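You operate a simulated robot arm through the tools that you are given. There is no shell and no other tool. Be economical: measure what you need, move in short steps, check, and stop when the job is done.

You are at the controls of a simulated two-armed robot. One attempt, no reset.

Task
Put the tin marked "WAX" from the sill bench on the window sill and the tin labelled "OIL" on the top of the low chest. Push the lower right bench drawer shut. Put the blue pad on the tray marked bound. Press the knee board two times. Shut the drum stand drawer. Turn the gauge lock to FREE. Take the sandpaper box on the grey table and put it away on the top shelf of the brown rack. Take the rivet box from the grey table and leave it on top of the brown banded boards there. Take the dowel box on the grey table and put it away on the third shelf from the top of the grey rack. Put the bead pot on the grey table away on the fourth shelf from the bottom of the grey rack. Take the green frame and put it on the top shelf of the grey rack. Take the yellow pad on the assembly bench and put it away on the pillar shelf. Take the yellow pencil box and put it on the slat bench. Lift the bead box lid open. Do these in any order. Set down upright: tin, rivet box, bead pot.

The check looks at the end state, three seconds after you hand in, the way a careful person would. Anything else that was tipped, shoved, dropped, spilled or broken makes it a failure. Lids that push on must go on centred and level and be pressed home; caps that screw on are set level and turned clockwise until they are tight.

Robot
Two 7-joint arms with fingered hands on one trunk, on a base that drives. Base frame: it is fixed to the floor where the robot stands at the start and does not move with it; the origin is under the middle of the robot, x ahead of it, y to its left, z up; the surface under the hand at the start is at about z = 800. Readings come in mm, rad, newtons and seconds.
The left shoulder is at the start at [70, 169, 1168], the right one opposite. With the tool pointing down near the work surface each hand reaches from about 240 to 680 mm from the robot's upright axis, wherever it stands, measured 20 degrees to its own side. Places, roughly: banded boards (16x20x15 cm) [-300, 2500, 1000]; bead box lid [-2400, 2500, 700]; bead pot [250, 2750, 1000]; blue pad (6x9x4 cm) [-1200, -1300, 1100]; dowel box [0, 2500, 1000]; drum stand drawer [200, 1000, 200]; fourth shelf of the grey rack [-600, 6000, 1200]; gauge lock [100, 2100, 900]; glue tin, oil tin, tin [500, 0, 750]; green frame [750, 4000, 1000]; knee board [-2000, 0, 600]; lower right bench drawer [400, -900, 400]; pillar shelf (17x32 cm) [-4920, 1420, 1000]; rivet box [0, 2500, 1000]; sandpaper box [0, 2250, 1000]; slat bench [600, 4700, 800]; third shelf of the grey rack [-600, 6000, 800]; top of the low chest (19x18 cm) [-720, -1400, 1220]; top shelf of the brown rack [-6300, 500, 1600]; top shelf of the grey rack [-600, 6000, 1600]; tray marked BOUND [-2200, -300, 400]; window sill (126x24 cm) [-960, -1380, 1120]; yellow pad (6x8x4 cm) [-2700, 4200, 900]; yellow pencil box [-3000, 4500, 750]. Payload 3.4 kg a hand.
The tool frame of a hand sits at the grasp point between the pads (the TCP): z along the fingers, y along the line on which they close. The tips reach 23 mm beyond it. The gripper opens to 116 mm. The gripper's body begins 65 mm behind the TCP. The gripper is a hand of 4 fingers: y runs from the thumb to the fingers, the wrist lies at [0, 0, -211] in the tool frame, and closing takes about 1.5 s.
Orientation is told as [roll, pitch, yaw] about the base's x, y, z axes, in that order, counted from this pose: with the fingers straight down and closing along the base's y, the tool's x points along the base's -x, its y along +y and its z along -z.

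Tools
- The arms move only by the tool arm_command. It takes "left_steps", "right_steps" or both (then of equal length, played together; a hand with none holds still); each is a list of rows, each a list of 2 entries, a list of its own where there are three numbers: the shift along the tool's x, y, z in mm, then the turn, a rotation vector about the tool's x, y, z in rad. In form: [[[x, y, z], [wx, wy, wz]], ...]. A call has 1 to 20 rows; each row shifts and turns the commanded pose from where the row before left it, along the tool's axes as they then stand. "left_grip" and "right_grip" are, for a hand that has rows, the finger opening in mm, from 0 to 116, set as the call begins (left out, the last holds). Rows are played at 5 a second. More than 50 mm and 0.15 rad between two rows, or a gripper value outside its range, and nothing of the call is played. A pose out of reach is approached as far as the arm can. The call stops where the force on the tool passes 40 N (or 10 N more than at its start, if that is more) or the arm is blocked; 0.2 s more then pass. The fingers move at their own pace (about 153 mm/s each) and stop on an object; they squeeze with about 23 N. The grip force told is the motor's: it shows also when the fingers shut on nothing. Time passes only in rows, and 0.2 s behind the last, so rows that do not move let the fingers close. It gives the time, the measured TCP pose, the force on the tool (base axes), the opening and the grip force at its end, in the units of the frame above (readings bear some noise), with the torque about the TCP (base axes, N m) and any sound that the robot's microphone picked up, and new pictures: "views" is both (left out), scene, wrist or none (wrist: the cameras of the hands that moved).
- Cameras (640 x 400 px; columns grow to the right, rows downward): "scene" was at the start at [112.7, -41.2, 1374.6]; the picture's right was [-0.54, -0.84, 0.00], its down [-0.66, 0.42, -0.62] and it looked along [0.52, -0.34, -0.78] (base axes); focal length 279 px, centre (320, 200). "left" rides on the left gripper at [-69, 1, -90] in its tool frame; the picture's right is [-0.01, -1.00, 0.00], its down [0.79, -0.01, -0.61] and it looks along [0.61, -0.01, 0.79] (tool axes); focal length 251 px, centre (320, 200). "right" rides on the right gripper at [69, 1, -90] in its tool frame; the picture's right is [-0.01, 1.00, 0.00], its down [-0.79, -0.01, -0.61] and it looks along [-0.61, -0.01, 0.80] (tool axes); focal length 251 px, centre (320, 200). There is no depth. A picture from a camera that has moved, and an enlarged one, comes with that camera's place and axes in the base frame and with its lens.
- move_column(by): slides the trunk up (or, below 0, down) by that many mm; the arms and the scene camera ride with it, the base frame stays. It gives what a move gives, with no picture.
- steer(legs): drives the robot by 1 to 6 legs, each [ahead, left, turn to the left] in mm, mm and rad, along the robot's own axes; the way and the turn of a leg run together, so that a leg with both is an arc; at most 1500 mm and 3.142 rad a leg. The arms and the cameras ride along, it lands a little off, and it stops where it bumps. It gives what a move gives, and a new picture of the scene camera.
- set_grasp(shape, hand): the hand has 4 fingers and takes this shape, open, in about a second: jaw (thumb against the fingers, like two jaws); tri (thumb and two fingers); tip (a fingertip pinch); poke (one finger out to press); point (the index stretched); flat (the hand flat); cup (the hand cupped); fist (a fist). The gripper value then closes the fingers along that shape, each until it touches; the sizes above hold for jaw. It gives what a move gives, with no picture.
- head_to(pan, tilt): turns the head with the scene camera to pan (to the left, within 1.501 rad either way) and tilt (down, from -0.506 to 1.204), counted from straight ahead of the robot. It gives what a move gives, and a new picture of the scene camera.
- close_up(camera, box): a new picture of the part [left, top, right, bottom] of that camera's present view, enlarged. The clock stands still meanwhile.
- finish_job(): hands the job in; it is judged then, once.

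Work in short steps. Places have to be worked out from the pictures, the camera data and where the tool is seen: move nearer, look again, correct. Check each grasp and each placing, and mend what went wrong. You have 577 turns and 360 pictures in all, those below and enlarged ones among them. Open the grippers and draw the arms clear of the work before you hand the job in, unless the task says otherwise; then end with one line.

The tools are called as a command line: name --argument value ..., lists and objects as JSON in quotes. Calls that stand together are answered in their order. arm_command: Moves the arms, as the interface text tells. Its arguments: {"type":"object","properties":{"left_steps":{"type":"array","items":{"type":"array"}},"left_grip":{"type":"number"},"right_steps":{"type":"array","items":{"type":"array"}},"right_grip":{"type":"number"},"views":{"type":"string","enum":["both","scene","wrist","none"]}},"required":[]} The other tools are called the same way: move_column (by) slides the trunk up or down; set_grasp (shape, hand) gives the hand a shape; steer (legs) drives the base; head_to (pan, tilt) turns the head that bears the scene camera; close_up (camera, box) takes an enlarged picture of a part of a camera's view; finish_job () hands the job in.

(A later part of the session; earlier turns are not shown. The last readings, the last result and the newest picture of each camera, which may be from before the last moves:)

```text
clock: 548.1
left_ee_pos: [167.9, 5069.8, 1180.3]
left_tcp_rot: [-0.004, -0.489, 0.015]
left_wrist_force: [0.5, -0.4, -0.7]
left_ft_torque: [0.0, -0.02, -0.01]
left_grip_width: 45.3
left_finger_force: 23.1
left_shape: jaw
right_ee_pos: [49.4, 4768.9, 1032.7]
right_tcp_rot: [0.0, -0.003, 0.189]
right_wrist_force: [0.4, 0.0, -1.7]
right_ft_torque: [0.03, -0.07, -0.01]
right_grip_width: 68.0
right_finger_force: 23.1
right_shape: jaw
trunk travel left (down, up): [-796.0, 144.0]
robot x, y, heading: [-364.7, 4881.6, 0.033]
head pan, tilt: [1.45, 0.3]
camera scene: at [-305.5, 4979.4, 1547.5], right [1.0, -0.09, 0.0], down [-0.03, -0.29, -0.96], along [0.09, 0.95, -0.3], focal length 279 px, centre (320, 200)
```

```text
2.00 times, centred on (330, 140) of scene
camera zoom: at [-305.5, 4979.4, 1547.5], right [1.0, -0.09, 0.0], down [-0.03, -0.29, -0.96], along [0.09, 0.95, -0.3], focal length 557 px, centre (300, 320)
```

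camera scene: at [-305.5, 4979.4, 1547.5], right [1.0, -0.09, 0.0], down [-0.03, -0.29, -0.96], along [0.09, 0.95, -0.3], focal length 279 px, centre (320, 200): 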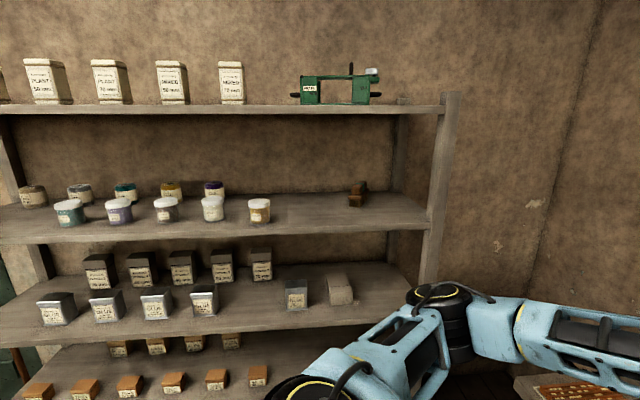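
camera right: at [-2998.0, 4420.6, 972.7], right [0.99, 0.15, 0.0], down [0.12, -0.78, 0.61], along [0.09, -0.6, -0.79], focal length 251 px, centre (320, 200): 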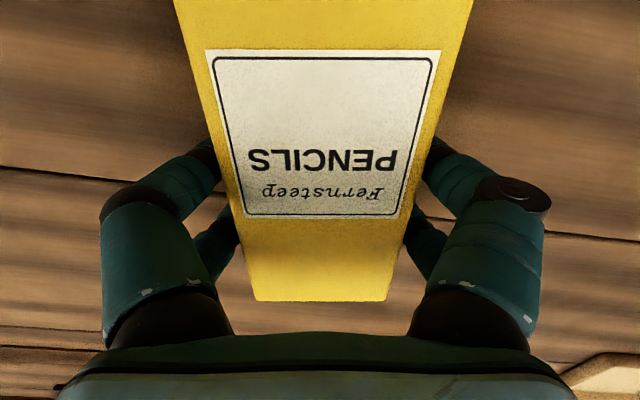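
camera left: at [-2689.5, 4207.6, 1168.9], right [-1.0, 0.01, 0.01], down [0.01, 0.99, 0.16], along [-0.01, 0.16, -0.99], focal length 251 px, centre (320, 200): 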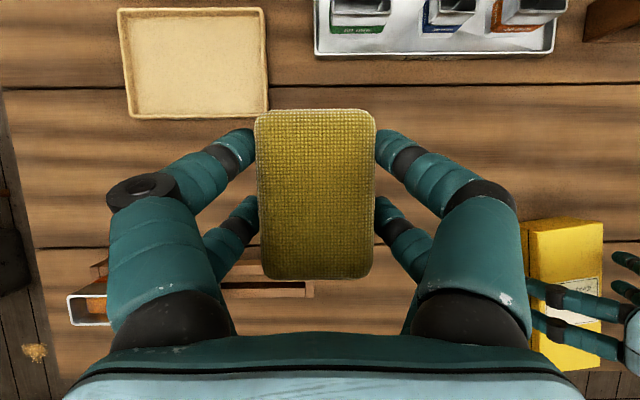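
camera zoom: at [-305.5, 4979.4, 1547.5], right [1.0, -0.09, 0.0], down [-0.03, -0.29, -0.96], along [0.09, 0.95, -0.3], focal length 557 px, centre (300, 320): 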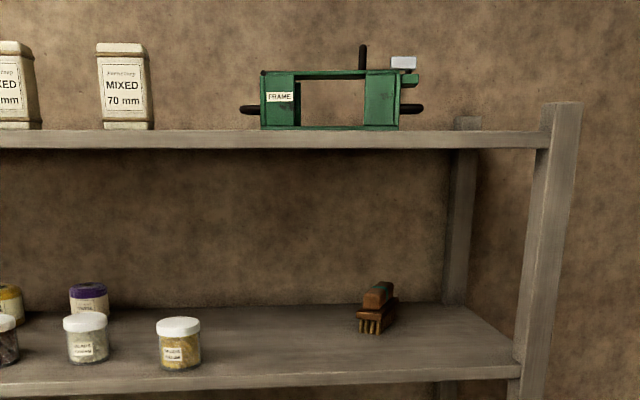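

The brush on shelf 2 has been pushed back by my elbow, from about (-13,5911) to about (-40,6060). I'll set the pencil box down first, then put the brush back. The bench has a free strip at y 5050..5185, so I'll line up with it.

steer --legs '[[0, 0, -0.033], [395, 0, 0], [0, 345, 0]]'

arm_command --right_steps '[[[0, 0, 0], [0, 0, 0.095]], [[0, 0, 0], [0, 0, 0.095]]]' --views "wrist"

```text
clock: 552.8
left_ee_pos: [563.0, 5404.2, 1181.2]
left_tcp_rot: [-0.002, -0.488, -0.003]
left_wrist_force: [0.5, 0.1, -0.5]
left_ft_torque: [0.0, 0.04, 0.0]
left_grip_width: 45.3
left_finger_force: 22.8
left_shape: jaw
right_ee_pos: [441.4, 5105.7, 1032.4]
right_tcp_rot: [0.002, -0.004, 0.174]
right_wrist_force: [0.2, 0.4, -1.8]
right_ft_torque: [-0.01, -0.07, -0.01]
right_grip_width: 67.8
right_finger_force: 22.6
right_shape: jaw
trunk travel left (down, up): [-796.0, 144.0]
robot x, y, heading: [29.1, 5227.1, 0.016]
head pan, tilt: [1.45, 0.3]
camera scene: at [89.2, 5320.8, 1547.6], right [0.99, -0.11, 0.0], down [-0.03, -0.29, -0.96], along [0.1, 0.95, -0.29], focal length 279 px, centre (320, 200)
```

scene: 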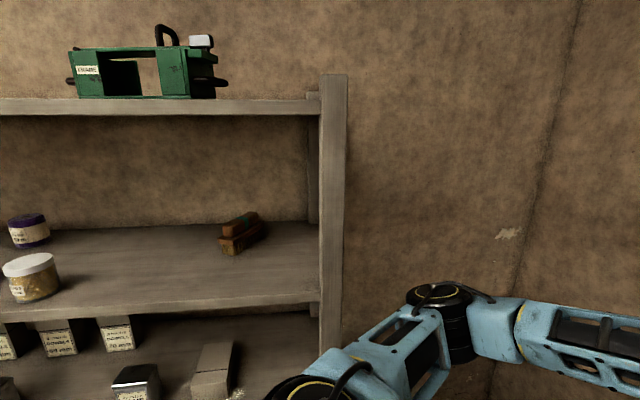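

```text
clock: 553.4
left_ee_pos: [563.8, 5406.4, 1180.1]
left_tcp_rot: [-0.003, -0.489, -0.001]
left_wrist_force: [-0.6, 1.2, -0.4]
left_ft_torque: [0.0, 0.02, 0.01]
left_grip_width: 45.6
left_finger_force: 23.5
left_shape: jaw
right_ee_pos: [441.3, 5106.1, 1033.3]
right_tcp_rot: [0.001, -0.003, -0.017]
right_wrist_force: [0.2, 0.5, -2.0]
right_ft_torque: [-0.02, -0.03, 0.02]
right_grip_width: 67.9
right_finger_force: 22.8
right_shape: jaw
trunk travel left (down, up): [-796.0, 144.0]
robot x, y, heading: [28.2, 5229.4, 0.015]
head pan, tilt: [1.45, 0.3]
camera right: at [372.4, 5108.8, 1122.6], right [0.03, 1.0, 0.0], down [0.79, -0.02, 0.61], along [0.61, -0.01, -0.79], focal length 251 px, centre (320, 200)
```

right: 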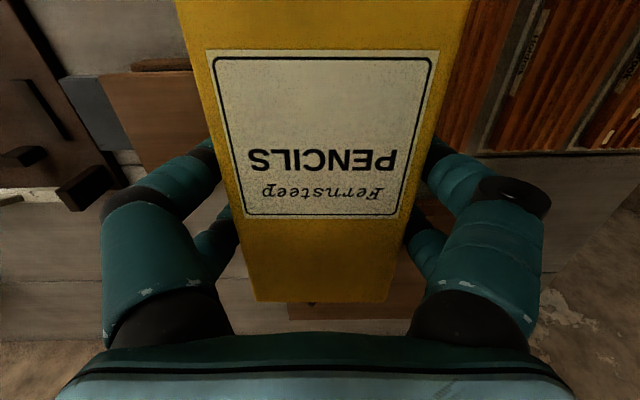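

The gap between the slats (y 5247) and the block (y 5000) is wide enough. I'll move 50 mm forward, 12 mm left, and lower with the trunk.

arm_command --right_steps '[[[-25, 6, 0], [0, 0, 0]], [[-25, 6, 0], [0, 0, 0]]]' --views "none"

move_column --by -140

move_column --by -8

move_column --by -5

```text
clock: 554.0
left_ee_pos: [563.7, 5406.4, 1181.0]
left_tcp_rot: [-0.003, -0.489, -0.001]
left_wrist_force: [0.3, 0.3, -0.1]
left_ft_torque: [0.0, -0.01, 0.01]
left_grip_width: 45.2
left_finger_force: 22.4
left_shape: jaw
right_ee_pos: [483.5, 5105.1, 1038.0]
right_tcp_rot: [0.003, -0.004, -0.016]
right_wrist_force: [0.4, 0.3, -1.9]
right_ft_torque: [0.04, -0.08, 0.01]
right_grip_width: 67.7
right_finger_force: 22.7
right_shape: jaw
right hand out of reach, approached as far as the arm can: row 2
trunk travel left (down, up): [-796.0, 144.0]
robot x, y, heading: [31.6, 5228.8, 0.014]
head pan, tilt: [1.45, 0.3]
```

```text
clock: 555.6
left_ee_pos: [563.9, 5408.1, 1040.6]
left_tcp_rot: [-0.004, -0.489, 0.001]
left_wrist_force: [0.1, -0.1, -0.8]
left_ft_torque: [0.0, 0.03, 0.0]
left_grip_width: 45.4
left_finger_force: 22.8
left_shape: jaw
right_ee_pos: [483.0, 5105.2, 897.6]
right_tcp_rot: [0.004, -0.002, -0.015]
right_wrist_force: [-0.1, -1.0, -1.9]
right_ft_torque: [0.01, -0.05, -0.01]
right_grip_width: 67.5
right_finger_force: 23.3
right_shape: jaw
trunk travel left (down, up): [-656.0, 284.0]
robot x, y, heading: [28.5, 5231.4, 0.017]
head pan, tilt: [1.45, 0.3]
```

```text
clock: 556.2
left_ee_pos: [563.5, 5405.7, 1032.4]
left_tcp_rot: [-0.004, -0.489, -0.001]
left_wrist_force: [0.7, 0.2, -0.9]
left_ft_torque: [-0.01, 0.03, 0.0]
left_grip_width: 45.4
left_finger_force: 22.8
left_shape: jaw
right_ee_pos: [483.9, 5104.8, 891.1]
right_tcp_rot: [0.004, -0.005, -0.016]
right_wrist_force: [-0.8, 0.9, -3.4]
right_ft_torque: [-0.01, -0.05, -0.01]
right_grip_width: 67.7
right_finger_force: 23.5
right_shape: jaw
trunk travel left (down, up): [-648.0, 292.0]
robot x, y, heading: [34.6, 5227.8, 0.011]
head pan, tilt: [1.45, 0.3]
```

```text
clock: 556.7
left_ee_pos: [563.9, 5406.1, 1026.2]
left_tcp_rot: [-0.003, -0.488, 0.003]
left_wrist_force: [0.6, 0.1, -0.5]
left_ft_torque: [-0.01, -0.03, -0.01]
left_grip_width: 45.2
left_finger_force: 22.6
left_shape: jaw
right_ee_pos: [484.0, 5105.2, 886.3]
right_tcp_rot: [0.005, -0.003, -0.015]
right_wrist_force: [1.0, 1.2, -2.2]
right_ft_torque: [-0.04, 0.0, 0.0]
right_grip_width: 67.7
right_finger_force: 23.3
right_shape: jaw
trunk travel left (down, up): [-643.0, 297.0]
robot x, y, heading: [28.5, 5228.2, 0.017]
head pan, tilt: [1.45, 0.3]
```

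Still free at 886. I'll continue down in small steps.

move_column --by -8

move_column --by -6

move_column --by -6

move_column --by -6

```text
clock: 557.3
left_ee_pos: [560.5, 5408.0, 1021.9]
left_tcp_rot: [-0.005, -0.489, -0.001]
left_wrist_force: [0.5, 0.0, 0.1]
left_ft_torque: [0.0, 0.02, -0.01]
left_grip_width: 45.8
left_finger_force: 22.6
left_shape: jaw
right_ee_pos: [483.0, 5105.2, 881.6]
right_tcp_rot: [0.004, -0.011, -0.018]
right_wrist_force: [5.6, -2.7, 37.6]
right_ft_torque: [-0.27, 0.0, -0.01]
right_grip_width: 67.1
right_finger_force: 23.0
right_shape: jaw
trunk travel left (down, up): [-635.0, 305.0]
robot x, y, heading: [31.0, 5229.2, 0.016]
head pan, tilt: [1.45, 0.3]
```

```text
clock: 557.6
left_ee_pos: [560.7, 5406.8, 1019.9]
left_tcp_rot: [-0.005, -0.492, -0.002]
left_wrist_force: [0.9, -0.2, -0.3]
left_ft_torque: [-0.03, 0.02, -0.04]
left_grip_width: 45.6
left_finger_force: 22.9
left_shape: jaw
right_ee_pos: [483.8, 5105.6, 881.3]
right_tcp_rot: [0.008, -0.016, -0.015]
right_wrist_force: [-5.1, -0.3, 24.1]
right_ft_torque: [-0.31, 0.25, 0.01]
right_grip_width: 67.1
right_finger_force: 23.1
right_shape: jaw
trunk travel left (down, up): [-634.0, 306.0]
robot x, y, heading: [28.0, 5228.8, 0.017]
head pan, tilt: [1.45, 0.3]
stopped: the force on the tool passed its limit at 54 N (the readings are from after the stop); the commanded pose is now the measured one
```

```text
clock: 558.0
left_ee_pos: [560.1, 5406.5, 1018.1]
left_tcp_rot: [-0.003, -0.493, -0.002]
left_wrist_force: [1.0, -0.7, -0.4]
left_ft_torque: [-0.03, 0.01, 0.01]
left_grip_width: 45.2
left_finger_force: 22.6
left_shape: jaw
right_ee_pos: [484.5, 5107.0, 881.8]
right_tcp_rot: [0.008, -0.021, -0.019]
right_wrist_force: [-6.4, -0.9, 22.9]
right_ft_torque: [-0.34, 0.3, -0.05]
right_grip_width: 66.8
right_finger_force: 22.7
right_shape: jaw
trunk travel left (down, up): [-631.0, 309.0]
robot x, y, heading: [29.4, 5230.3, 0.017]
head pan, tilt: [1.45, 0.3]
stopped: the force on the tool passed its limit at 45 N (the readings are from after the stop); the commanded pose is now the measured one
```

```text
clock: 558.4
left_ee_pos: [559.6, 5405.7, 1016.3]
left_tcp_rot: [-0.003, -0.491, -0.001]
left_wrist_force: [-0.6, -0.9, -0.4]
left_ft_torque: [-0.01, 0.0, 0.0]
left_grip_width: 45.5
left_finger_force: 23.2
left_shape: jaw
right_ee_pos: [485.5, 5106.2, 881.9]
right_tcp_rot: [0.011, -0.027, -0.017]
right_wrist_force: [-5.8, 0.9, 23.0]
right_ft_torque: [-0.34, 0.32, 0.05]
right_grip_width: 67.1
right_finger_force: 22.7
right_shape: jaw
trunk travel left (down, up): [-629.0, 311.0]
robot x, y, heading: [29.3, 5229.9, 0.012]
head pan, tilt: [1.45, 0.3]
stopped: the force on the tool passed its limit at 44 N (the readings are from after the stop); the commanded pose is now the measured one
```

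Contact: the bench is at z about 854. I'll open and raise.

arm_command --right_steps '[[[0, 0, -3], [0, 0, 0]], [[0, 0, 0], [0, 0, 0]], [[0, 0, 0], [0, 0, 0]], [[0, 0, 0], [0, 0, 0]], [[0, 0, -20], [0, 0, 0]], [[0, 0, -35], [0, 0, 0]], [[0, 0, -35], [0, 0, 0]]]' --right_grip 116 --views "wrist"

```text
clock: 560.0
left_ee_pos: [562.8, 5405.1, 1014.0]
left_tcp_rot: [-0.002, -0.491, -0.002]
left_wrist_force: [0.6, 0.5, -0.7]
left_ft_torque: [-0.03, -0.02, -0.01]
left_grip_width: 45.4
left_finger_force: 23.4
left_shape: jaw
right_ee_pos: [485.0, 5104.1, 973.7]
right_tcp_rot: [0.008, -0.022, -0.02]
right_wrist_force: [-0.4, 0.3, 0.3]
right_ft_torque: [0.0, 0.0, 0.0]
right_grip_width: 116.0
right_finger_force: 0.0
right_shape: jaw
trunk travel left (down, up): [-629.0, 311.0]
robot x, y, heading: [28.9, 5226.2, 0.01]
head pan, tilt: [1.45, 0.3]
camera right: at [414.6, 5106.4, 1062.3], right [0.03, 1.0, 0.01], down [0.78, -0.03, 0.62], along [0.62, -0.01, -0.78], focal length 251 px, centre (320, 200)
```

right: 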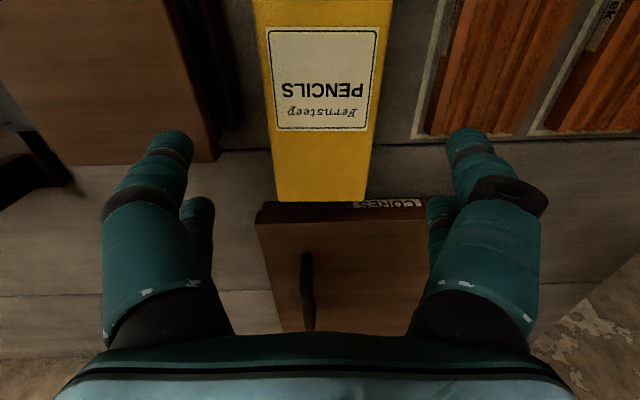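

The pencil box lies on the bench. To fix the brush I need the left arm, so I'll retract the right hand, leave the bench, turn to the rack and briefly park the pad on shelf 2.

arm_command --right_steps '[[[40, 0, -20], [0, 0, 0]], [[40, 0, -20], [0, 0, 0]], [[40, 0, -20], [0, 0, 0]], [[40, 0, -20], [0, 0, 0]]]' --right_grip 0 --views "none"

steer --legs '[[-400, 0, 0], [0, -250, 0], [0, 0, 1.56], [0, -300, 0]]'

move_column --by 245

head_to --pan 0 --tilt 0.35

```text
clock: 561.0
left_ee_pos: [560.9, 5405.9, 1014.9]
left_tcp_rot: [-0.002, -0.49, 0.0]
left_wrist_force: [-0.8, -0.2, -0.2]
left_ft_torque: [0.02, 0.0, 0.01]
left_grip_width: 45.5
left_finger_force: 23.0
left_shape: jaw
right_ee_pos: [323.1, 5107.9, 1048.8]
right_tcp_rot: [0.007, -0.023, -0.019]
right_wrist_force: [-0.5, 0.2, -0.2]
right_ft_torque: [-0.01, -0.01, 0.0]
right_grip_width: 0.0
right_finger_force: 22.9
right_shape: jaw
trunk travel left (down, up): [-629.0, 311.0]
robot x, y, heading: [28.4, 5230.3, 0.02]
head pan, tilt: [1.45, 0.3]
```

```text
clock: 570.3
left_ee_pos: [-241.3, 5513.7, 1014.3]
left_tcp_rot: [-0.004, -0.489, 1.57]
left_wrist_force: [-0.1, -0.4, -0.8]
left_ft_torque: [0.02, 0.03, 0.01]
left_grip_width: 45.3
left_finger_force: 22.7
left_shape: jaw
right_ee_pos: [56.8, 5276.0, 1047.9]
right_tcp_rot: [0.008, -0.02, 1.552]
right_wrist_force: [-0.7, -0.1, 0.0]
right_ft_torque: [0.0, -0.04, 0.0]
right_grip_width: 0.0
right_finger_force: 22.9
right_shape: jaw
trunk travel left (down, up): [-629.0, 311.0]
robot x, y, heading: [-66.3, 4978.2, 1.584]
head pan, tilt: [1.45, 0.3]
camera scene: at [-159.3, 5041.1, 1380.8], right [0.11, 0.99, 0.0], down [0.29, -0.03, -0.96], along [-0.95, 0.1, -0.3], focal length 279 px, centre (320, 200)
```

scene: 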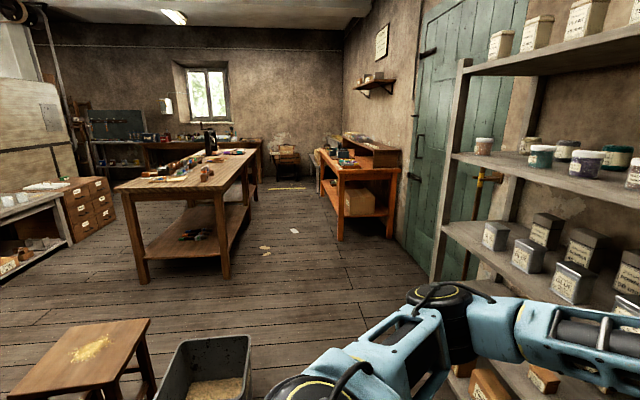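

```text
clock: 572.9
left_ee_pos: [-240.6, 5513.8, 1258.7]
left_tcp_rot: [-0.004, -0.49, 1.568]
left_wrist_force: [0.0, 1.4, -0.1]
left_ft_torque: [0.0, -0.03, 0.01]
left_grip_width: 45.3
left_finger_force: 23.1
left_shape: jaw
right_ee_pos: [57.6, 5276.8, 1293.0]
right_tcp_rot: [0.008, -0.023, 1.552]
right_wrist_force: [0.9, -0.6, 0.2]
right_ft_torque: [0.0, 0.01, 0.02]
right_grip_width: 0.0
right_finger_force: 22.7
right_shape: jaw
trunk travel left (down, up): [-874.0, 66.0]
robot x, y, heading: [-65.0, 4984.4, 1.585]
head pan, tilt: [1.45, 0.3]
```

```text
clock: 574.4
left_ee_pos: [-240.3, 5514.6, 1258.4]
left_tcp_rot: [-0.004, -0.49, 1.567]
left_wrist_force: [0.3, 0.6, -1.3]
left_ft_torque: [0.02, 0.01, 0.01]
left_grip_width: 45.3
left_finger_force: 23.3
left_shape: jaw
right_ee_pos: [57.4, 5276.3, 1293.6]
right_tcp_rot: [0.009, -0.019, 1.551]
right_wrist_force: [0.3, 0.1, -0.1]
right_ft_torque: [-0.01, 0.03, -0.02]
right_grip_width: 0.0
right_finger_force: 22.5
right_shape: jaw
trunk travel left (down, up): [-874.0, 66.0]
robot x, y, heading: [-66.8, 4979.9, 1.591]
head pan, tilt: [0.0, 0.351]
camera scene: at [-67.4, 5124.2, 1621.1], right [1.0, 0.01, 0.0], down [0.0, -0.34, -0.94], along [-0.01, 0.94, -0.34], focal length 279 px, centre (320, 200)
```

scene: 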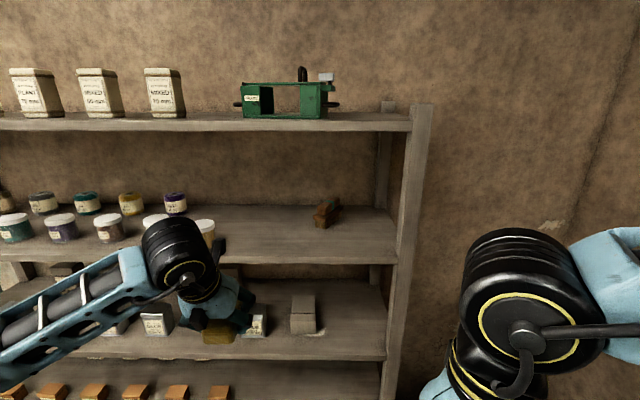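

The brush stands at about (-52,6042). I'll drive in and set the pad on shelf 2 at x about -240.

steer --legs '[[0, 0, -0.02], [355, 0, 0]]'

move_column --by -28

move_column --by -6

move_column --by -4

```text
clock: 577.1
left_ee_pos: [-232.1, 5873.7, 1261.5]
left_tcp_rot: [-0.004, -0.492, 1.553]
left_wrist_force: [-0.1, -0.5, -0.3]
left_ft_torque: [0.03, -0.02, -0.03]
left_grip_width: 45.2
left_finger_force: 23.0
left_shape: jaw
right_ee_pos: [62.7, 5631.0, 1293.0]
right_tcp_rot: [0.01, -0.022, 1.538]
right_wrist_force: [-0.5, 0.1, -1.1]
right_ft_torque: [0.03, 0.01, 0.0]
right_grip_width: 0.2
right_finger_force: 23.2
right_shape: jaw
trunk travel left (down, up): [-874.0, 66.0]
robot x, y, heading: [-60.4, 5342.9, 1.567]
head pan, tilt: [0.0, 0.351]
camera scene: at [-63.6, 5480.8, 1621.4], right [1.0, 0.0, 0.0], down [0.0, -0.34, -0.94], along [0.0, 0.94, -0.34], focal length 279 px, centre (320, 200)
```

scene: 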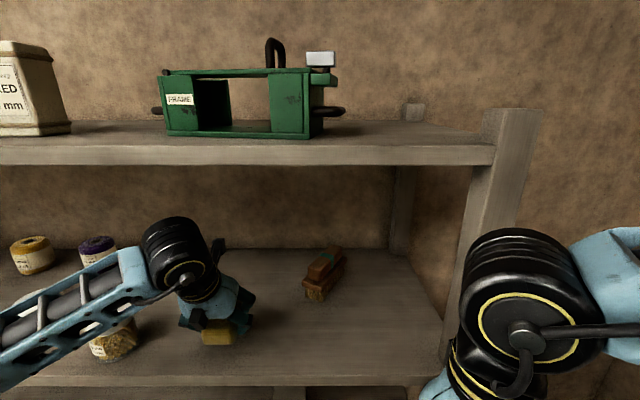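

```text
clock: 577.8
left_ee_pos: [-231.4, 5876.3, 1231.2]
left_tcp_rot: [-0.004, -0.49, 1.554]
left_wrist_force: [-0.2, -0.4, 7.2]
left_ft_torque: [-0.1, 0.29, -0.02]
left_grip_width: 45.4
left_finger_force: 23.4
left_shape: jaw
right_ee_pos: [63.6, 5635.0, 1264.8]
right_tcp_rot: [0.009, -0.021, 1.538]
right_wrist_force: [0.0, -0.3, 0.3]
right_ft_torque: [-0.02, 0.02, -0.03]
right_grip_width: 0.1
right_finger_force: 23.3
right_shape: jaw
trunk travel left (down, up): [-846.0, 94.0]
robot x, y, heading: [-60.8, 5342.0, 1.57]
head pan, tilt: [0.0, 0.351]
```

```text
clock: 578.3
left_ee_pos: [-230.2, 5875.7, 1232.5]
left_tcp_rot: [-0.006, -0.506, 1.554]
left_wrist_force: [1.4, -3.6, 11.3]
left_ft_torque: [-0.23, 0.37, 0.11]
left_grip_width: 45.4
left_finger_force: 23.0
left_shape: jaw
right_ee_pos: [63.2, 5633.8, 1260.3]
right_tcp_rot: [0.011, -0.023, 1.539]
right_wrist_force: [-0.8, 0.5, 0.6]
right_ft_torque: [0.0, 0.02, 0.01]
right_grip_width: 0.2
right_finger_force: 22.8
right_shape: jaw
trunk travel left (down, up): [-841.0, 99.0]
robot x, y, heading: [-65.0, 5342.9, 1.567]
head pan, tilt: [0.0, 0.351]
stopped: the force on the tool passed its limit at 44 N (the readings are from after the stop); the commanded pose is now the measured one
```

```text
clock: 579.0
left_ee_pos: [-231.6, 5877.5, 1232.4]
left_tcp_rot: [-0.009, -0.516, 1.557]
left_wrist_force: [1.9, -3.7, 13.4]
left_ft_torque: [-0.21, 0.35, 0.1]
left_grip_width: 45.0
left_finger_force: 23.0
left_shape: jaw
right_ee_pos: [63.3, 5632.7, 1256.5]
right_tcp_rot: [0.01, -0.024, 1.538]
right_wrist_force: [-0.3, -0.2, 0.0]
right_ft_torque: [0.01, -0.01, 0.0]
right_grip_width: 0.1
right_finger_force: 23.0
right_shape: jaw
trunk travel left (down, up): [-837.0, 103.0]
robot x, y, heading: [-60.5, 5340.5, 1.568]
head pan, tilt: [0.0, 0.351]
stopped: the force on the tool passed its limit at 42 N (the readings are from after the stop); the commanded pose is now the measured one
```

The pad is resting on the shelf. I'll release it, draw back, move right and turn the hand to match the brush's direction.

arm_command --left_steps '[[[0, 0, 0], [0, 0, 0]], [[0, 0, 0], [0, 0, 0]], [[0, 0, 0], [0, 0, 0]], [[0, 0, 0], [0, 0, 0]], [[-8, 0, -14], [0, 0, 0]], [[28, 0, -15.6], [0, 0, 0]], [[28, 0, -15.6], [0, 0, 0]], [[28, 0, -15.6], [0, 0, 0]], [[28, 0, -15.6], [0, 0, 0]], [[0, -38, 0], [0, 0, 0]], [[0, -38, 0], [0, 0, 0]], [[0, -38, 0], [0, 0, 0]], [[0, -38, 0], [0, 0, 0]], [[0, -38, 0], [0, 0, 0]]]' --left_grip 100 --views "none"

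arm_command --left_steps '[[[0, 0, 0], [0.07, 0, 0.128]], [[0, 0, 0], [0.07, 0, 0.128]], [[0, 0, 0], [0.07, 0, 0.128]], [[0, 0, 0], [0.07, 0, 0.128]], [[0, 0, 0], [0.07, 0, 0.128]]]' --views "scene"

```text
clock: 582.0
left_ee_pos: [-43.3, 5751.1, 1245.4]
left_tcp_rot: [-0.005, -0.511, 1.555]
left_wrist_force: [0.1, -0.7, -0.5]
left_ft_torque: [-0.02, 0.05, 0.0]
left_grip_width: 99.8
left_finger_force: 0.1
left_shape: jaw
right_ee_pos: [65.8, 5634.8, 1255.8]
right_tcp_rot: [0.011, -0.02, 1.538]
right_wrist_force: [0.7, 0.8, -0.3]
right_ft_torque: [-0.02, 0.05, 0.0]
right_grip_width: 0.1
right_finger_force: 22.8
right_shape: jaw
trunk travel left (down, up): [-837.0, 103.0]
robot x, y, heading: [-63.9, 5342.5, 1.572]
head pan, tilt: [0.0, 0.351]
```

```text
clock: 583.1
left_ee_pos: [-44.6, 5749.5, 1246.8]
left_tcp_rot: [0.002, -0.515, 0.82]
left_wrist_force: [1.0, 0.3, 0.0]
left_ft_torque: [0.01, 0.0, 0.05]
left_grip_width: 99.7
left_finger_force: 0.1
left_shape: jaw
right_ee_pos: [63.7, 5635.0, 1257.8]
right_tcp_rot: [0.009, -0.021, 1.538]
right_wrist_force: [-0.8, -0.2, 0.2]
right_ft_torque: [0.01, 0.01, -0.01]
right_grip_width: 0.0
right_finger_force: 23.5
right_shape: jaw
trunk travel left (down, up): [-837.0, 103.0]
robot x, y, heading: [-62.0, 5340.1, 1.576]
head pan, tilt: [0.0, 0.351]
camera scene: at [-63.9, 5484.3, 1584.2], right [1.0, 0.0, 0.0], down [0.0, -0.34, -0.94], along [0.0, 0.94, -0.34], focal length 279 px, centre (320, 200)
```

scene: 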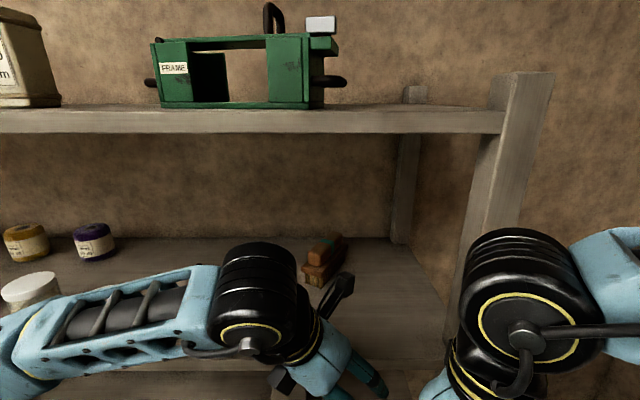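

The hand is aligned. I'll rise 28 mm, drive in 100 mm and move over the brush, then check with the wrist camera.

arm_command --left_steps '[[[-13.8, 0, -24.4], [0, 0, 0]]]' --views "none"

steer --legs '[[95, 0, 0]]'

arm_command --left_steps '[[[-23.4, 23.1, 13.2], [0, 0, 0]], [[-23.4, 23.1, 13.2], [0, 0, 0]], [[-23.4, 23.1, 13.2], [0, 0, 0]], [[-23.4, 23.1, 13.2], [0, 0, 0]], [[-23.4, 23.1, 13.2], [0, 0, 0]]]' --views "both"

```text
clock: 583.5
left_ee_pos: [-43.2, 5748.3, 1276.9]
left_tcp_rot: [0.001, -0.515, 0.822]
left_wrist_force: [0.0, 0.1, -0.5]
left_ft_torque: [0.02, 0.01, 0.01]
left_grip_width: 99.8
left_finger_force: 0.1
left_shape: jaw
right_ee_pos: [63.8, 5633.7, 1256.7]
right_tcp_rot: [0.009, -0.022, 1.539]
right_wrist_force: [0.3, 0.1, 0.1]
right_ft_torque: [-0.03, 0.02, -0.01]
right_grip_width: 0.4
right_finger_force: 22.9
right_shape: jaw
trunk travel left (down, up): [-837.0, 103.0]
robot x, y, heading: [-62.0, 5344.0, 1.568]
head pan, tilt: [0.0, 0.351]
```

```text
clock: 584.7
left_ee_pos: [-42.6, 5841.1, 1276.5]
left_tcp_rot: [0.006, -0.516, 0.823]
left_wrist_force: [-0.8, 0.0, -0.1]
left_ft_torque: [-0.01, -0.01, 0.04]
left_grip_width: 99.6
left_finger_force: 0.2
left_shape: jaw
right_ee_pos: [63.5, 5726.7, 1256.6]
right_tcp_rot: [0.009, -0.024, 1.538]
right_wrist_force: [0.3, 0.0, 0.3]
right_ft_torque: [-0.03, 0.01, -0.01]
right_grip_width: 0.0
right_finger_force: 22.8
right_shape: jaw
trunk travel left (down, up): [-837.0, 103.0]
robot x, y, heading: [-61.6, 5436.2, 1.569]
head pan, tilt: [0.0, 0.351]
camera scene: at [-63.3, 5575.2, 1584.9], right [1.0, 0.0, 0.0], down [0.0, -0.34, -0.94], along [0.0, 0.94, -0.34], focal length 279 px, centre (320, 200)
```

scene: 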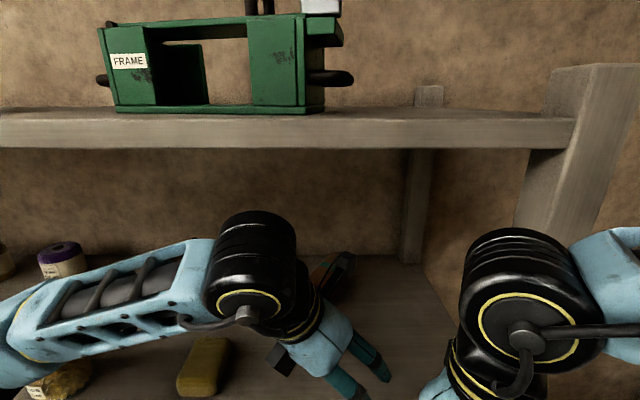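

```text
clock: 585.9
left_ee_pos: [-39.3, 6023.4, 1275.9]
left_tcp_rot: [0.003, -0.513, 0.823]
left_wrist_force: [-0.2, 0.0, 0.1]
left_ft_torque: [0.02, -0.01, 0.03]
left_grip_width: 100.0
left_finger_force: 0.0
left_shape: jaw
right_ee_pos: [64.3, 5731.1, 1258.0]
right_tcp_rot: [0.011, -0.022, 1.538]
right_wrist_force: [0.0, -1.1, 0.6]
right_ft_torque: [0.0, 0.05, 0.0]
right_grip_width: 0.4
right_finger_force: 22.6
right_shape: jaw
trunk travel left (down, up): [-837.0, 103.0]
robot x, y, heading: [-62.1, 5434.3, 1.566]
head pan, tilt: [0.0, 0.351]
camera scene: at [-62.7, 5581.1, 1584.2], right [1.0, 0.0, 0.0], down [0.0, -0.34, -0.94], along [0.0, 0.94, -0.34], focal length 279 px, centre (320, 200)
camera left: at [-28.3, 6034.7, 1386.6], right [0.74, -0.67, 0.0], down [-0.67, -0.73, 0.14], along [-0.09, -0.1, -0.99], focal length 251 px, centre (320, 200)
```

scene: 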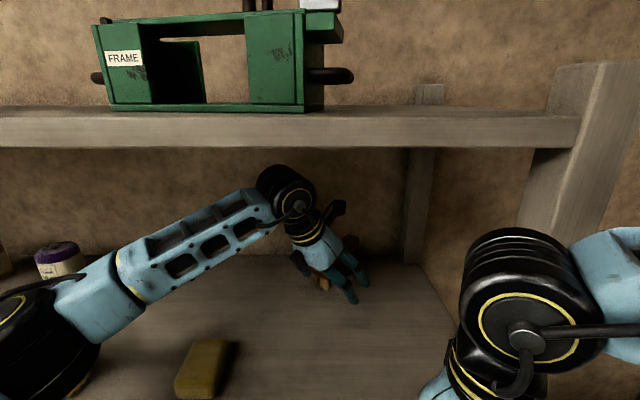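
left: 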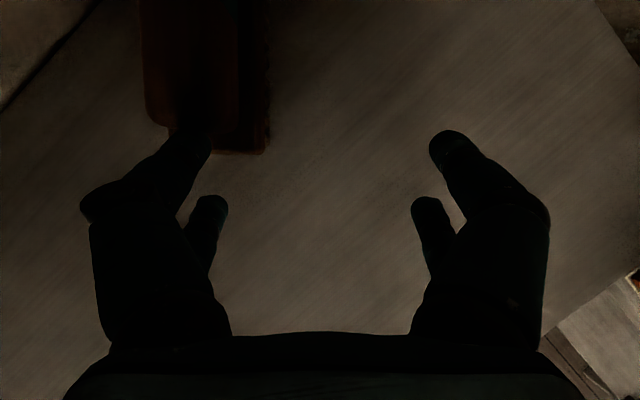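

The brush is actually a bit deeper, with its near end at about (-74,6086), and it's aligned with my hand. I'll raise 12 mm, move the base 40 mm in and shift over its near end.

arm_command --left_steps '[[[-5.9, 0, -10.4], [0, 0, 0]]]' --views "none"

steer --legs '[[45, 0, 0]]'

arm_command --left_steps '[[[-5, 22, 3], [0, 0, 0]], [[-5, 22, 3], [0, 0, 0]]]' --views "wrist"

```text
clock: 586.3
left_ee_pos: [-37.7, 6022.4, 1288.7]
left_tcp_rot: [0.002, -0.513, 0.825]
left_wrist_force: [0.8, 0.2, 0.1]
left_ft_torque: [0.01, 0.01, -0.03]
left_grip_width: 99.7
left_finger_force: 0.1
left_shape: jaw
right_ee_pos: [63.0, 5733.3, 1257.4]
right_tcp_rot: [0.007, -0.022, 1.538]
right_wrist_force: [-0.6, -0.1, 0.0]
right_ft_torque: [0.0, 0.01, -0.02]
right_grip_width: 0.2
right_finger_force: 23.1
right_shape: jaw
trunk travel left (down, up): [-837.0, 103.0]
robot x, y, heading: [-63.8, 5433.9, 1.568]
head pan, tilt: [0.0, 0.351]
```

```text
clock: 587.2
left_ee_pos: [-39.9, 6056.9, 1292.2]
left_tcp_rot: [0.009, -0.517, 0.819]
left_wrist_force: [0.0, -0.4, 0.0]
left_ft_torque: [0.04, 0.02, 0.03]
left_grip_width: 99.9
left_finger_force: 0.0
left_shape: jaw
right_ee_pos: [62.8, 5766.8, 1258.4]
right_tcp_rot: [0.008, -0.03, 1.539]
right_wrist_force: [0.2, -0.6, 0.2]
right_ft_torque: [0.05, 0.0, 0.02]
right_grip_width: 0.2
right_finger_force: 23.3
right_shape: jaw
trunk travel left (down, up): [-837.0, 103.0]
robot x, y, heading: [-64.5, 5485.6, 1.568]
head pan, tilt: [0.0, 0.351]
camera scene: at [-63.3, 5613.4, 1585.5], right [1.0, 0.0, 0.0], down [0.0, -0.34, -0.94], along [0.0, 0.94, -0.34], focal length 279 px, centre (320, 200)
```

scene: 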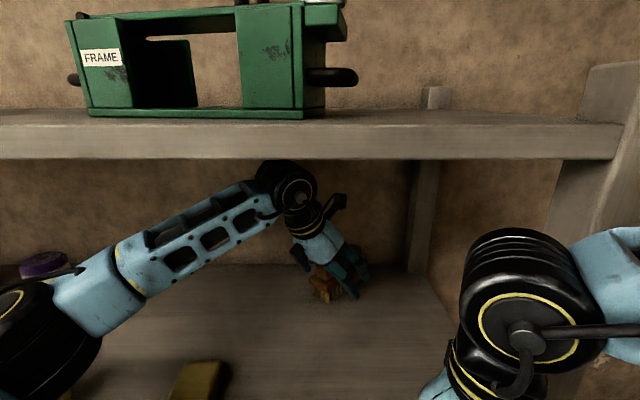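

```text
clock: 587.8
left_ee_pos: [-63.9, 6103.3, 1290.1]
left_tcp_rot: [0.003, -0.515, 0.824]
left_wrist_force: [0.3, -0.3, 0.4]
left_ft_torque: [0.0, -0.03, 0.03]
left_grip_width: 99.7
left_finger_force: 0.0
left_shape: jaw
right_ee_pos: [63.6, 5772.5, 1257.0]
right_tcp_rot: [0.009, -0.023, 1.541]
right_wrist_force: [-0.4, -0.2, 0.7]
right_ft_torque: [0.04, 0.03, 0.0]
right_grip_width: 0.0
right_finger_force: 22.5
right_shape: jaw
trunk travel left (down, up): [-837.0, 103.0]
robot x, y, heading: [-63.5, 5480.6, 1.573]
head pan, tilt: [0.0, 0.351]
camera left: at [-53.0, 6114.4, 1400.9], right [0.74, -0.67, 0.0], down [-0.67, -0.73, 0.14], along [-0.09, -0.1, -0.99], focal length 251 px, centre (320, 200)
```

left: 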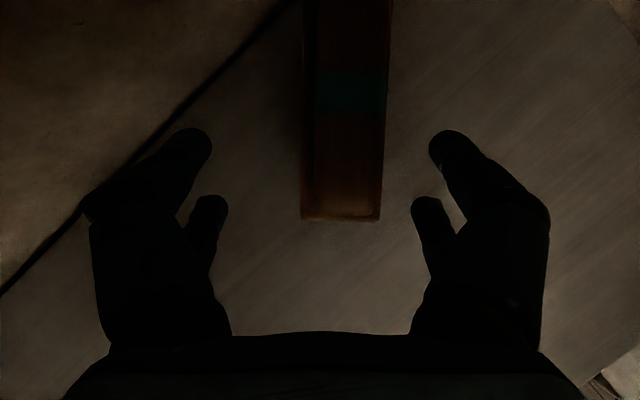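

The brush's near end is between the fingers, 15 mm off. I'll correct, descend 60 mm and close.

arm_command --left_steps '[[[-8, -15, 4.5], [0, 0, 0]], [[15, 0, 26.5], [0, 0, 0]], [[14.5, 0, 25.6], [0, 0, 0]]]' --left_grip 100 --views "none"

arm_command --left_steps '[[[0, 0, 0], [0, 0, 0]], [[0, 0, 0], [0, 0, 0]], [[0, 0, 0], [0, 0, 0]], [[0, 0, 0], [0, 0, 0]], [[0, 0, 0], [0, 0, 0]], [[-6, 0, -10.5], [0, 0, 0]]]' --left_grip 0 --views "wrist"

```text
clock: 588.6
left_ee_pos: [-47.0, 6100.3, 1230.6]
left_tcp_rot: [0.002, -0.518, 0.824]
left_wrist_force: [0.5, 3.2, 10.2]
left_ft_torque: [-0.31, -0.27, -0.02]
left_grip_width: 99.9
left_finger_force: 0.1
left_shape: jaw
right_ee_pos: [63.2, 5774.1, 1256.7]
right_tcp_rot: [0.009, -0.022, 1.537]
right_wrist_force: [-0.8, -0.6, 0.0]
right_ft_torque: [0.04, -0.01, -0.01]
right_grip_width: 0.0
right_finger_force: 22.7
right_shape: jaw
trunk travel left (down, up): [-837.0, 103.0]
robot x, y, heading: [-62.1, 5484.8, 1.563]
head pan, tilt: [0.0, 0.351]
```

```text
clock: 590.0
left_ee_pos: [-47.3, 6102.8, 1236.7]
left_tcp_rot: [0.001, -0.508, 0.824]
left_wrist_force: [-0.4, 0.9, -1.6]
left_ft_torque: [-0.05, 0.01, 0.01]
left_grip_width: 37.6
left_finger_force: 22.6
left_shape: jaw
right_ee_pos: [64.0, 5777.9, 1255.9]
right_tcp_rot: [0.009, -0.019, 1.541]
right_wrist_force: [-0.5, -0.7, 0.5]
right_ft_torque: [-0.03, -0.03, -0.03]
right_grip_width: 0.0
right_finger_force: 22.8
right_shape: jaw
trunk travel left (down, up): [-837.0, 103.0]
robot x, y, heading: [-63.3, 5481.6, 1.572]
head pan, tilt: [0.0, 0.351]
camera left: at [-37.0, 6115.5, 1347.2], right [0.74, -0.67, 0.0], down [-0.67, -0.73, 0.14], along [-0.09, -0.11, -0.99], focal length 251 px, centre (320, 200)
```

left: 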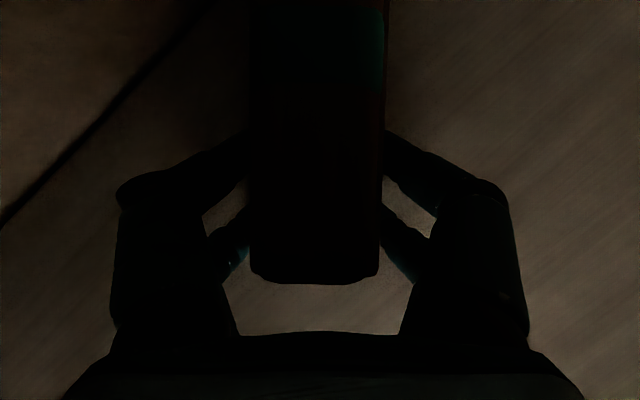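

The brush is gripped. I'll lift it slightly and back the robot 205 mm to bring it to its old place, then turn it to its old direction.

move_column --by 10

steer --legs '[[-205, 0, 0]]'

arm_command --left_steps '[[[-9.8, -22.3, 5.5], [0, 0, 0]], [[-9.8, -22.3, 5.5], [0, 0, 0]], [[0, 0, 0], [-0.072, 0, -0.129]], [[0, 0, 0], [-0.072, 0, -0.129]], [[0, 0, 0], [-0.072, 0, -0.129]], [[0, 0, 0], [-0.072, 0, -0.129]], [[0, 0, 0], [-0.072, 0, -0.129]], [[0, 0, 0], [-0.072, 0, -0.129]], [[0, 0, 0], [-0.072, 0, -0.129]], [[0, 0, 0], [-0.072, 0, -0.129]], [[0, 0, 0], [-0.072, 0, -0.129]]]' --views "scene"

```text
clock: 590.6
left_ee_pos: [-46.2, 6102.1, 1249.9]
left_tcp_rot: [0.001, -0.511, 0.823]
left_wrist_force: [-0.3, 1.0, -2.5]
left_ft_torque: [-0.06, 0.03, -0.02]
left_grip_width: 37.2
left_finger_force: 23.7
left_shape: jaw
right_ee_pos: [63.4, 5776.4, 1267.2]
right_tcp_rot: [0.009, -0.022, 1.54]
right_wrist_force: [0.5, -0.1, 0.7]
right_ft_torque: [0.0, -0.01, 0.02]
right_grip_width: 0.1
right_finger_force: 23.1
right_shape: jaw
trunk travel left (down, up): [-847.0, 93.0]
robot x, y, heading: [-59.7, 5477.5, 1.57]
head pan, tilt: [0.0, 0.351]
```

```text
clock: 592.2
left_ee_pos: [-45.4, 5901.6, 1248.3]
left_tcp_rot: [0.0, -0.509, 0.822]
left_wrist_force: [-0.1, -0.3, -1.6]
left_ft_torque: [-0.09, 0.02, -0.02]
left_grip_width: 37.7
left_finger_force: 22.3
left_shape: jaw
right_ee_pos: [63.6, 5576.1, 1265.1]
right_tcp_rot: [0.009, -0.018, 1.537]
right_wrist_force: [-0.6, -0.1, 0.7]
right_ft_torque: [-0.02, -0.01, -0.04]
right_grip_width: 0.1
right_finger_force: 22.6
right_shape: jaw
trunk travel left (down, up): [-847.0, 93.0]
robot x, y, heading: [-66.8, 5278.2, 1.57]
head pan, tilt: [0.0, 0.351]
camera scene: at [-63.4, 5427.3, 1593.6], right [1.0, 0.0, 0.0], down [0.0, -0.35, -0.94], along [0.0, 0.94, -0.35], focal length 279 px, centre (320, 200)
```

scene: 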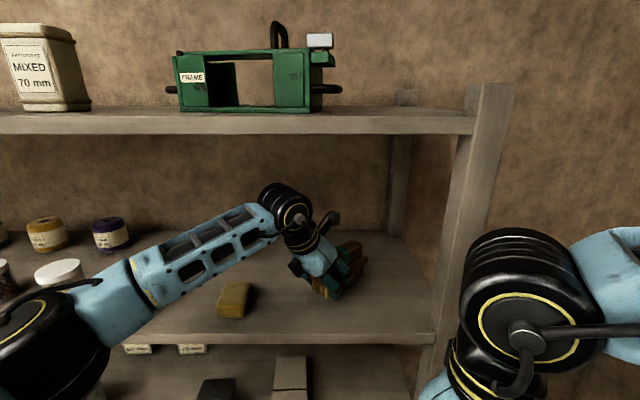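

```text
clock: 594.6
left_ee_pos: [-4.2, 5884.3, 1251.2]
left_tcp_rot: [-0.005, -0.514, 2.156]
left_wrist_force: [-0.6, 1.2, -2.1]
left_ft_torque: [-0.03, -0.01, 0.04]
left_grip_width: 37.2
left_finger_force: 23.6
left_shape: jaw
left hand out of reach, approached as far as the arm can: row 11
right_ee_pos: [65.0, 5570.7, 1266.1]
right_tcp_rot: [0.011, -0.02, 1.538]
right_wrist_force: [0.1, 0.6, 0.0]
right_ft_torque: [0.0, 0.02, -0.03]
right_grip_width: 0.1
right_finger_force: 23.0
right_shape: jaw
trunk travel left (down, up): [-847.0, 93.0]
robot x, y, heading: [-60.2, 5277.8, 1.566]
head pan, tilt: [0.0, 0.351]
camera scene: at [-62.0, 5422.0, 1594.2], right [1.0, 0.0, 0.0], down [0.0, -0.34, -0.94], along [0.0, 0.94, -0.34], focal length 279 px, centre (320, 200)
```

scene: 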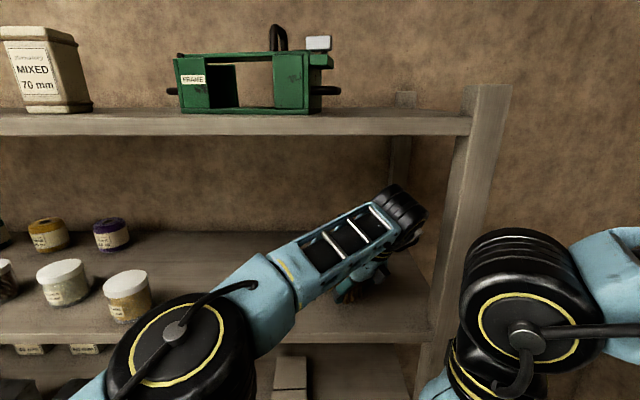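

The brush is oriented as before at about (-25,5915). I'll lower it onto the shelf, open, rise 50 mm and back straight out.

move_column --by -19

arm_command --left_steps '[[[0, 0, 0], [0, 0, 0]], [[0, 0, 0], [0, 0, 0]], [[0, 0, 0], [0, 0, 0]], [[0, 0, 0], [0, 0, 0]], [[-8, 0, -14], [0, 0, 0]], [[-16, 0, -29], [0, 0, 0]]]' --left_grip 100 --views "none"

steer --legs '[[-200, 0, 0]]'

```text
clock: 595.2
left_ee_pos: [-4.9, 5882.8, 1231.7]
left_tcp_rot: [-0.005, -0.513, 2.153]
left_wrist_force: [0.0, -1.1, -1.1]
left_ft_torque: [0.03, 0.03, 0.01]
left_grip_width: 37.0
left_finger_force: 22.6
left_shape: jaw
right_ee_pos: [64.5, 5572.3, 1247.7]
right_tcp_rot: [0.006, -0.021, 1.538]
right_wrist_force: [-0.7, -0.1, -0.7]
right_ft_torque: [-0.02, -0.04, 0.0]
right_grip_width: 0.0
right_finger_force: 23.3
right_shape: jaw
trunk travel left (down, up): [-828.0, 112.0]
robot x, y, heading: [-62.4, 5278.8, 1.573]
head pan, tilt: [0.0, 0.351]
```

```text
clock: 596.6
left_ee_pos: [-12.8, 5881.6, 1268.8]
left_tcp_rot: [-0.005, -0.515, 2.155]
left_wrist_force: [0.6, -0.2, 0.3]
left_ft_torque: [-0.02, -0.02, -0.01]
left_grip_width: 99.9
left_finger_force: 0.1
left_shape: jaw
left hand out of reach, approached as far as the arm can: row 6
right_ee_pos: [63.6, 5572.0, 1248.0]
right_tcp_rot: [0.01, -0.021, 1.537]
right_wrist_force: [0.1, -0.1, -0.3]
right_ft_torque: [0.0, 0.04, -0.01]
right_grip_width: 0.2
right_finger_force: 22.9
right_shape: jaw
trunk travel left (down, up): [-828.0, 112.0]
robot x, y, heading: [-62.6, 5278.1, 1.57]
head pan, tilt: [0.0, 0.351]
```

```text
clock: 598.2
left_ee_pos: [-13.9, 5683.4, 1266.1]
left_tcp_rot: [-0.002, -0.512, 2.152]
left_wrist_force: [0.3, 0.1, 0.2]
left_ft_torque: [-0.01, 0.01, 0.01]
left_grip_width: 99.7
left_finger_force: 0.0
left_shape: jaw
right_ee_pos: [63.2, 5374.0, 1246.7]
right_tcp_rot: [0.01, -0.017, 1.532]
right_wrist_force: [0.1, -0.3, -0.2]
right_ft_torque: [-0.04, 0.0, 0.02]
right_grip_width: 0.3
right_finger_force: 23.0
right_shape: jaw
trunk travel left (down, up): [-828.0, 112.0]
robot x, y, heading: [-67.4, 5075.5, 1.563]
head pan, tilt: [0.0, 0.351]
camera scene: at [-64.0, 5224.5, 1574.7], right [1.0, -0.01, 0.0], down [0.0, -0.35, -0.94], along [0.01, 0.94, -0.35], focal length 279 px, centre (320, 200)
```

scene: 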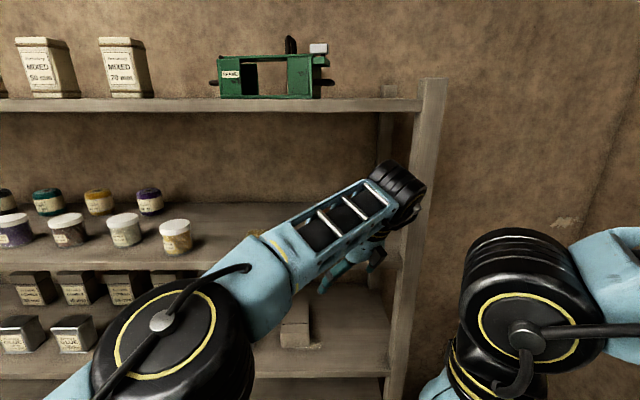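

Now I'll square the left hand, move left and collect the pad again by driving straight in with the fingers open around it.

arm_command --left_steps '[[[0, 0, 0], [0.072, 0, 0.129]], [[0, 0, 0], [0.072, 0, 0.129]], [[0, 0, 0], [0.072, 0, 0.129]], [[0, 0, 0], [0.072, 0, 0.129]], [[0, 36, 0], [0, 0, 0]], [[0, 36, 0], [0, 0, 0]], [[0, 36, 0], [0, 0, 0]], [[0, 36, 0], [0, 0, 0]], [[0, 36, 0], [0, 0, 0]], [[0, 36, 0], [0, 0, 0]], [[14, 0, 25], [0, 0, 0]]]' --left_grip 100 --views "both"

```text
clock: 600.6
left_ee_pos: [-228.4, 5683.6, 1238.9]
left_tcp_rot: [-0.005, -0.515, 1.561]
left_wrist_force: [0.2, 1.1, -0.6]
left_ft_torque: [-0.02, -0.01, 0.02]
left_grip_width: 99.9
left_finger_force: 0.1
left_shape: jaw
right_ee_pos: [63.3, 5370.6, 1246.7]
right_tcp_rot: [0.009, -0.021, 1.532]
right_wrist_force: [-0.4, -0.2, -0.5]
right_ft_torque: [-0.01, -0.05, -0.01]
right_grip_width: 0.2
right_finger_force: 23.8
right_shape: jaw
trunk travel left (down, up): [-828.0, 112.0]
robot x, y, heading: [-61.9, 5075.0, 1.566]
head pan, tilt: [0.0, 0.351]
camera scene: at [-64.0, 5220.7, 1575.2], right [1.0, -0.01, 0.0], down [0.0, -0.34, -0.94], along [0.01, 0.94, -0.34], focal length 279 px, centre (320, 200)
camera left: at [-229.1, 5698.5, 1349.5], right [1.0, 0.0, 0.01], down [-0.01, -0.99, 0.14], along [0.01, -0.14, -0.99], focal length 251 px, centre (320, 200)
```

scene: 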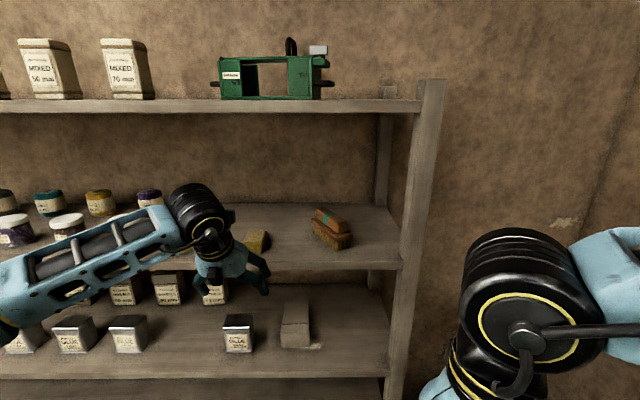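
left: 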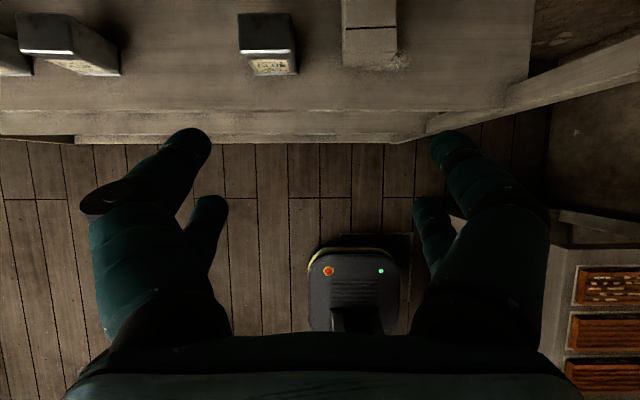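

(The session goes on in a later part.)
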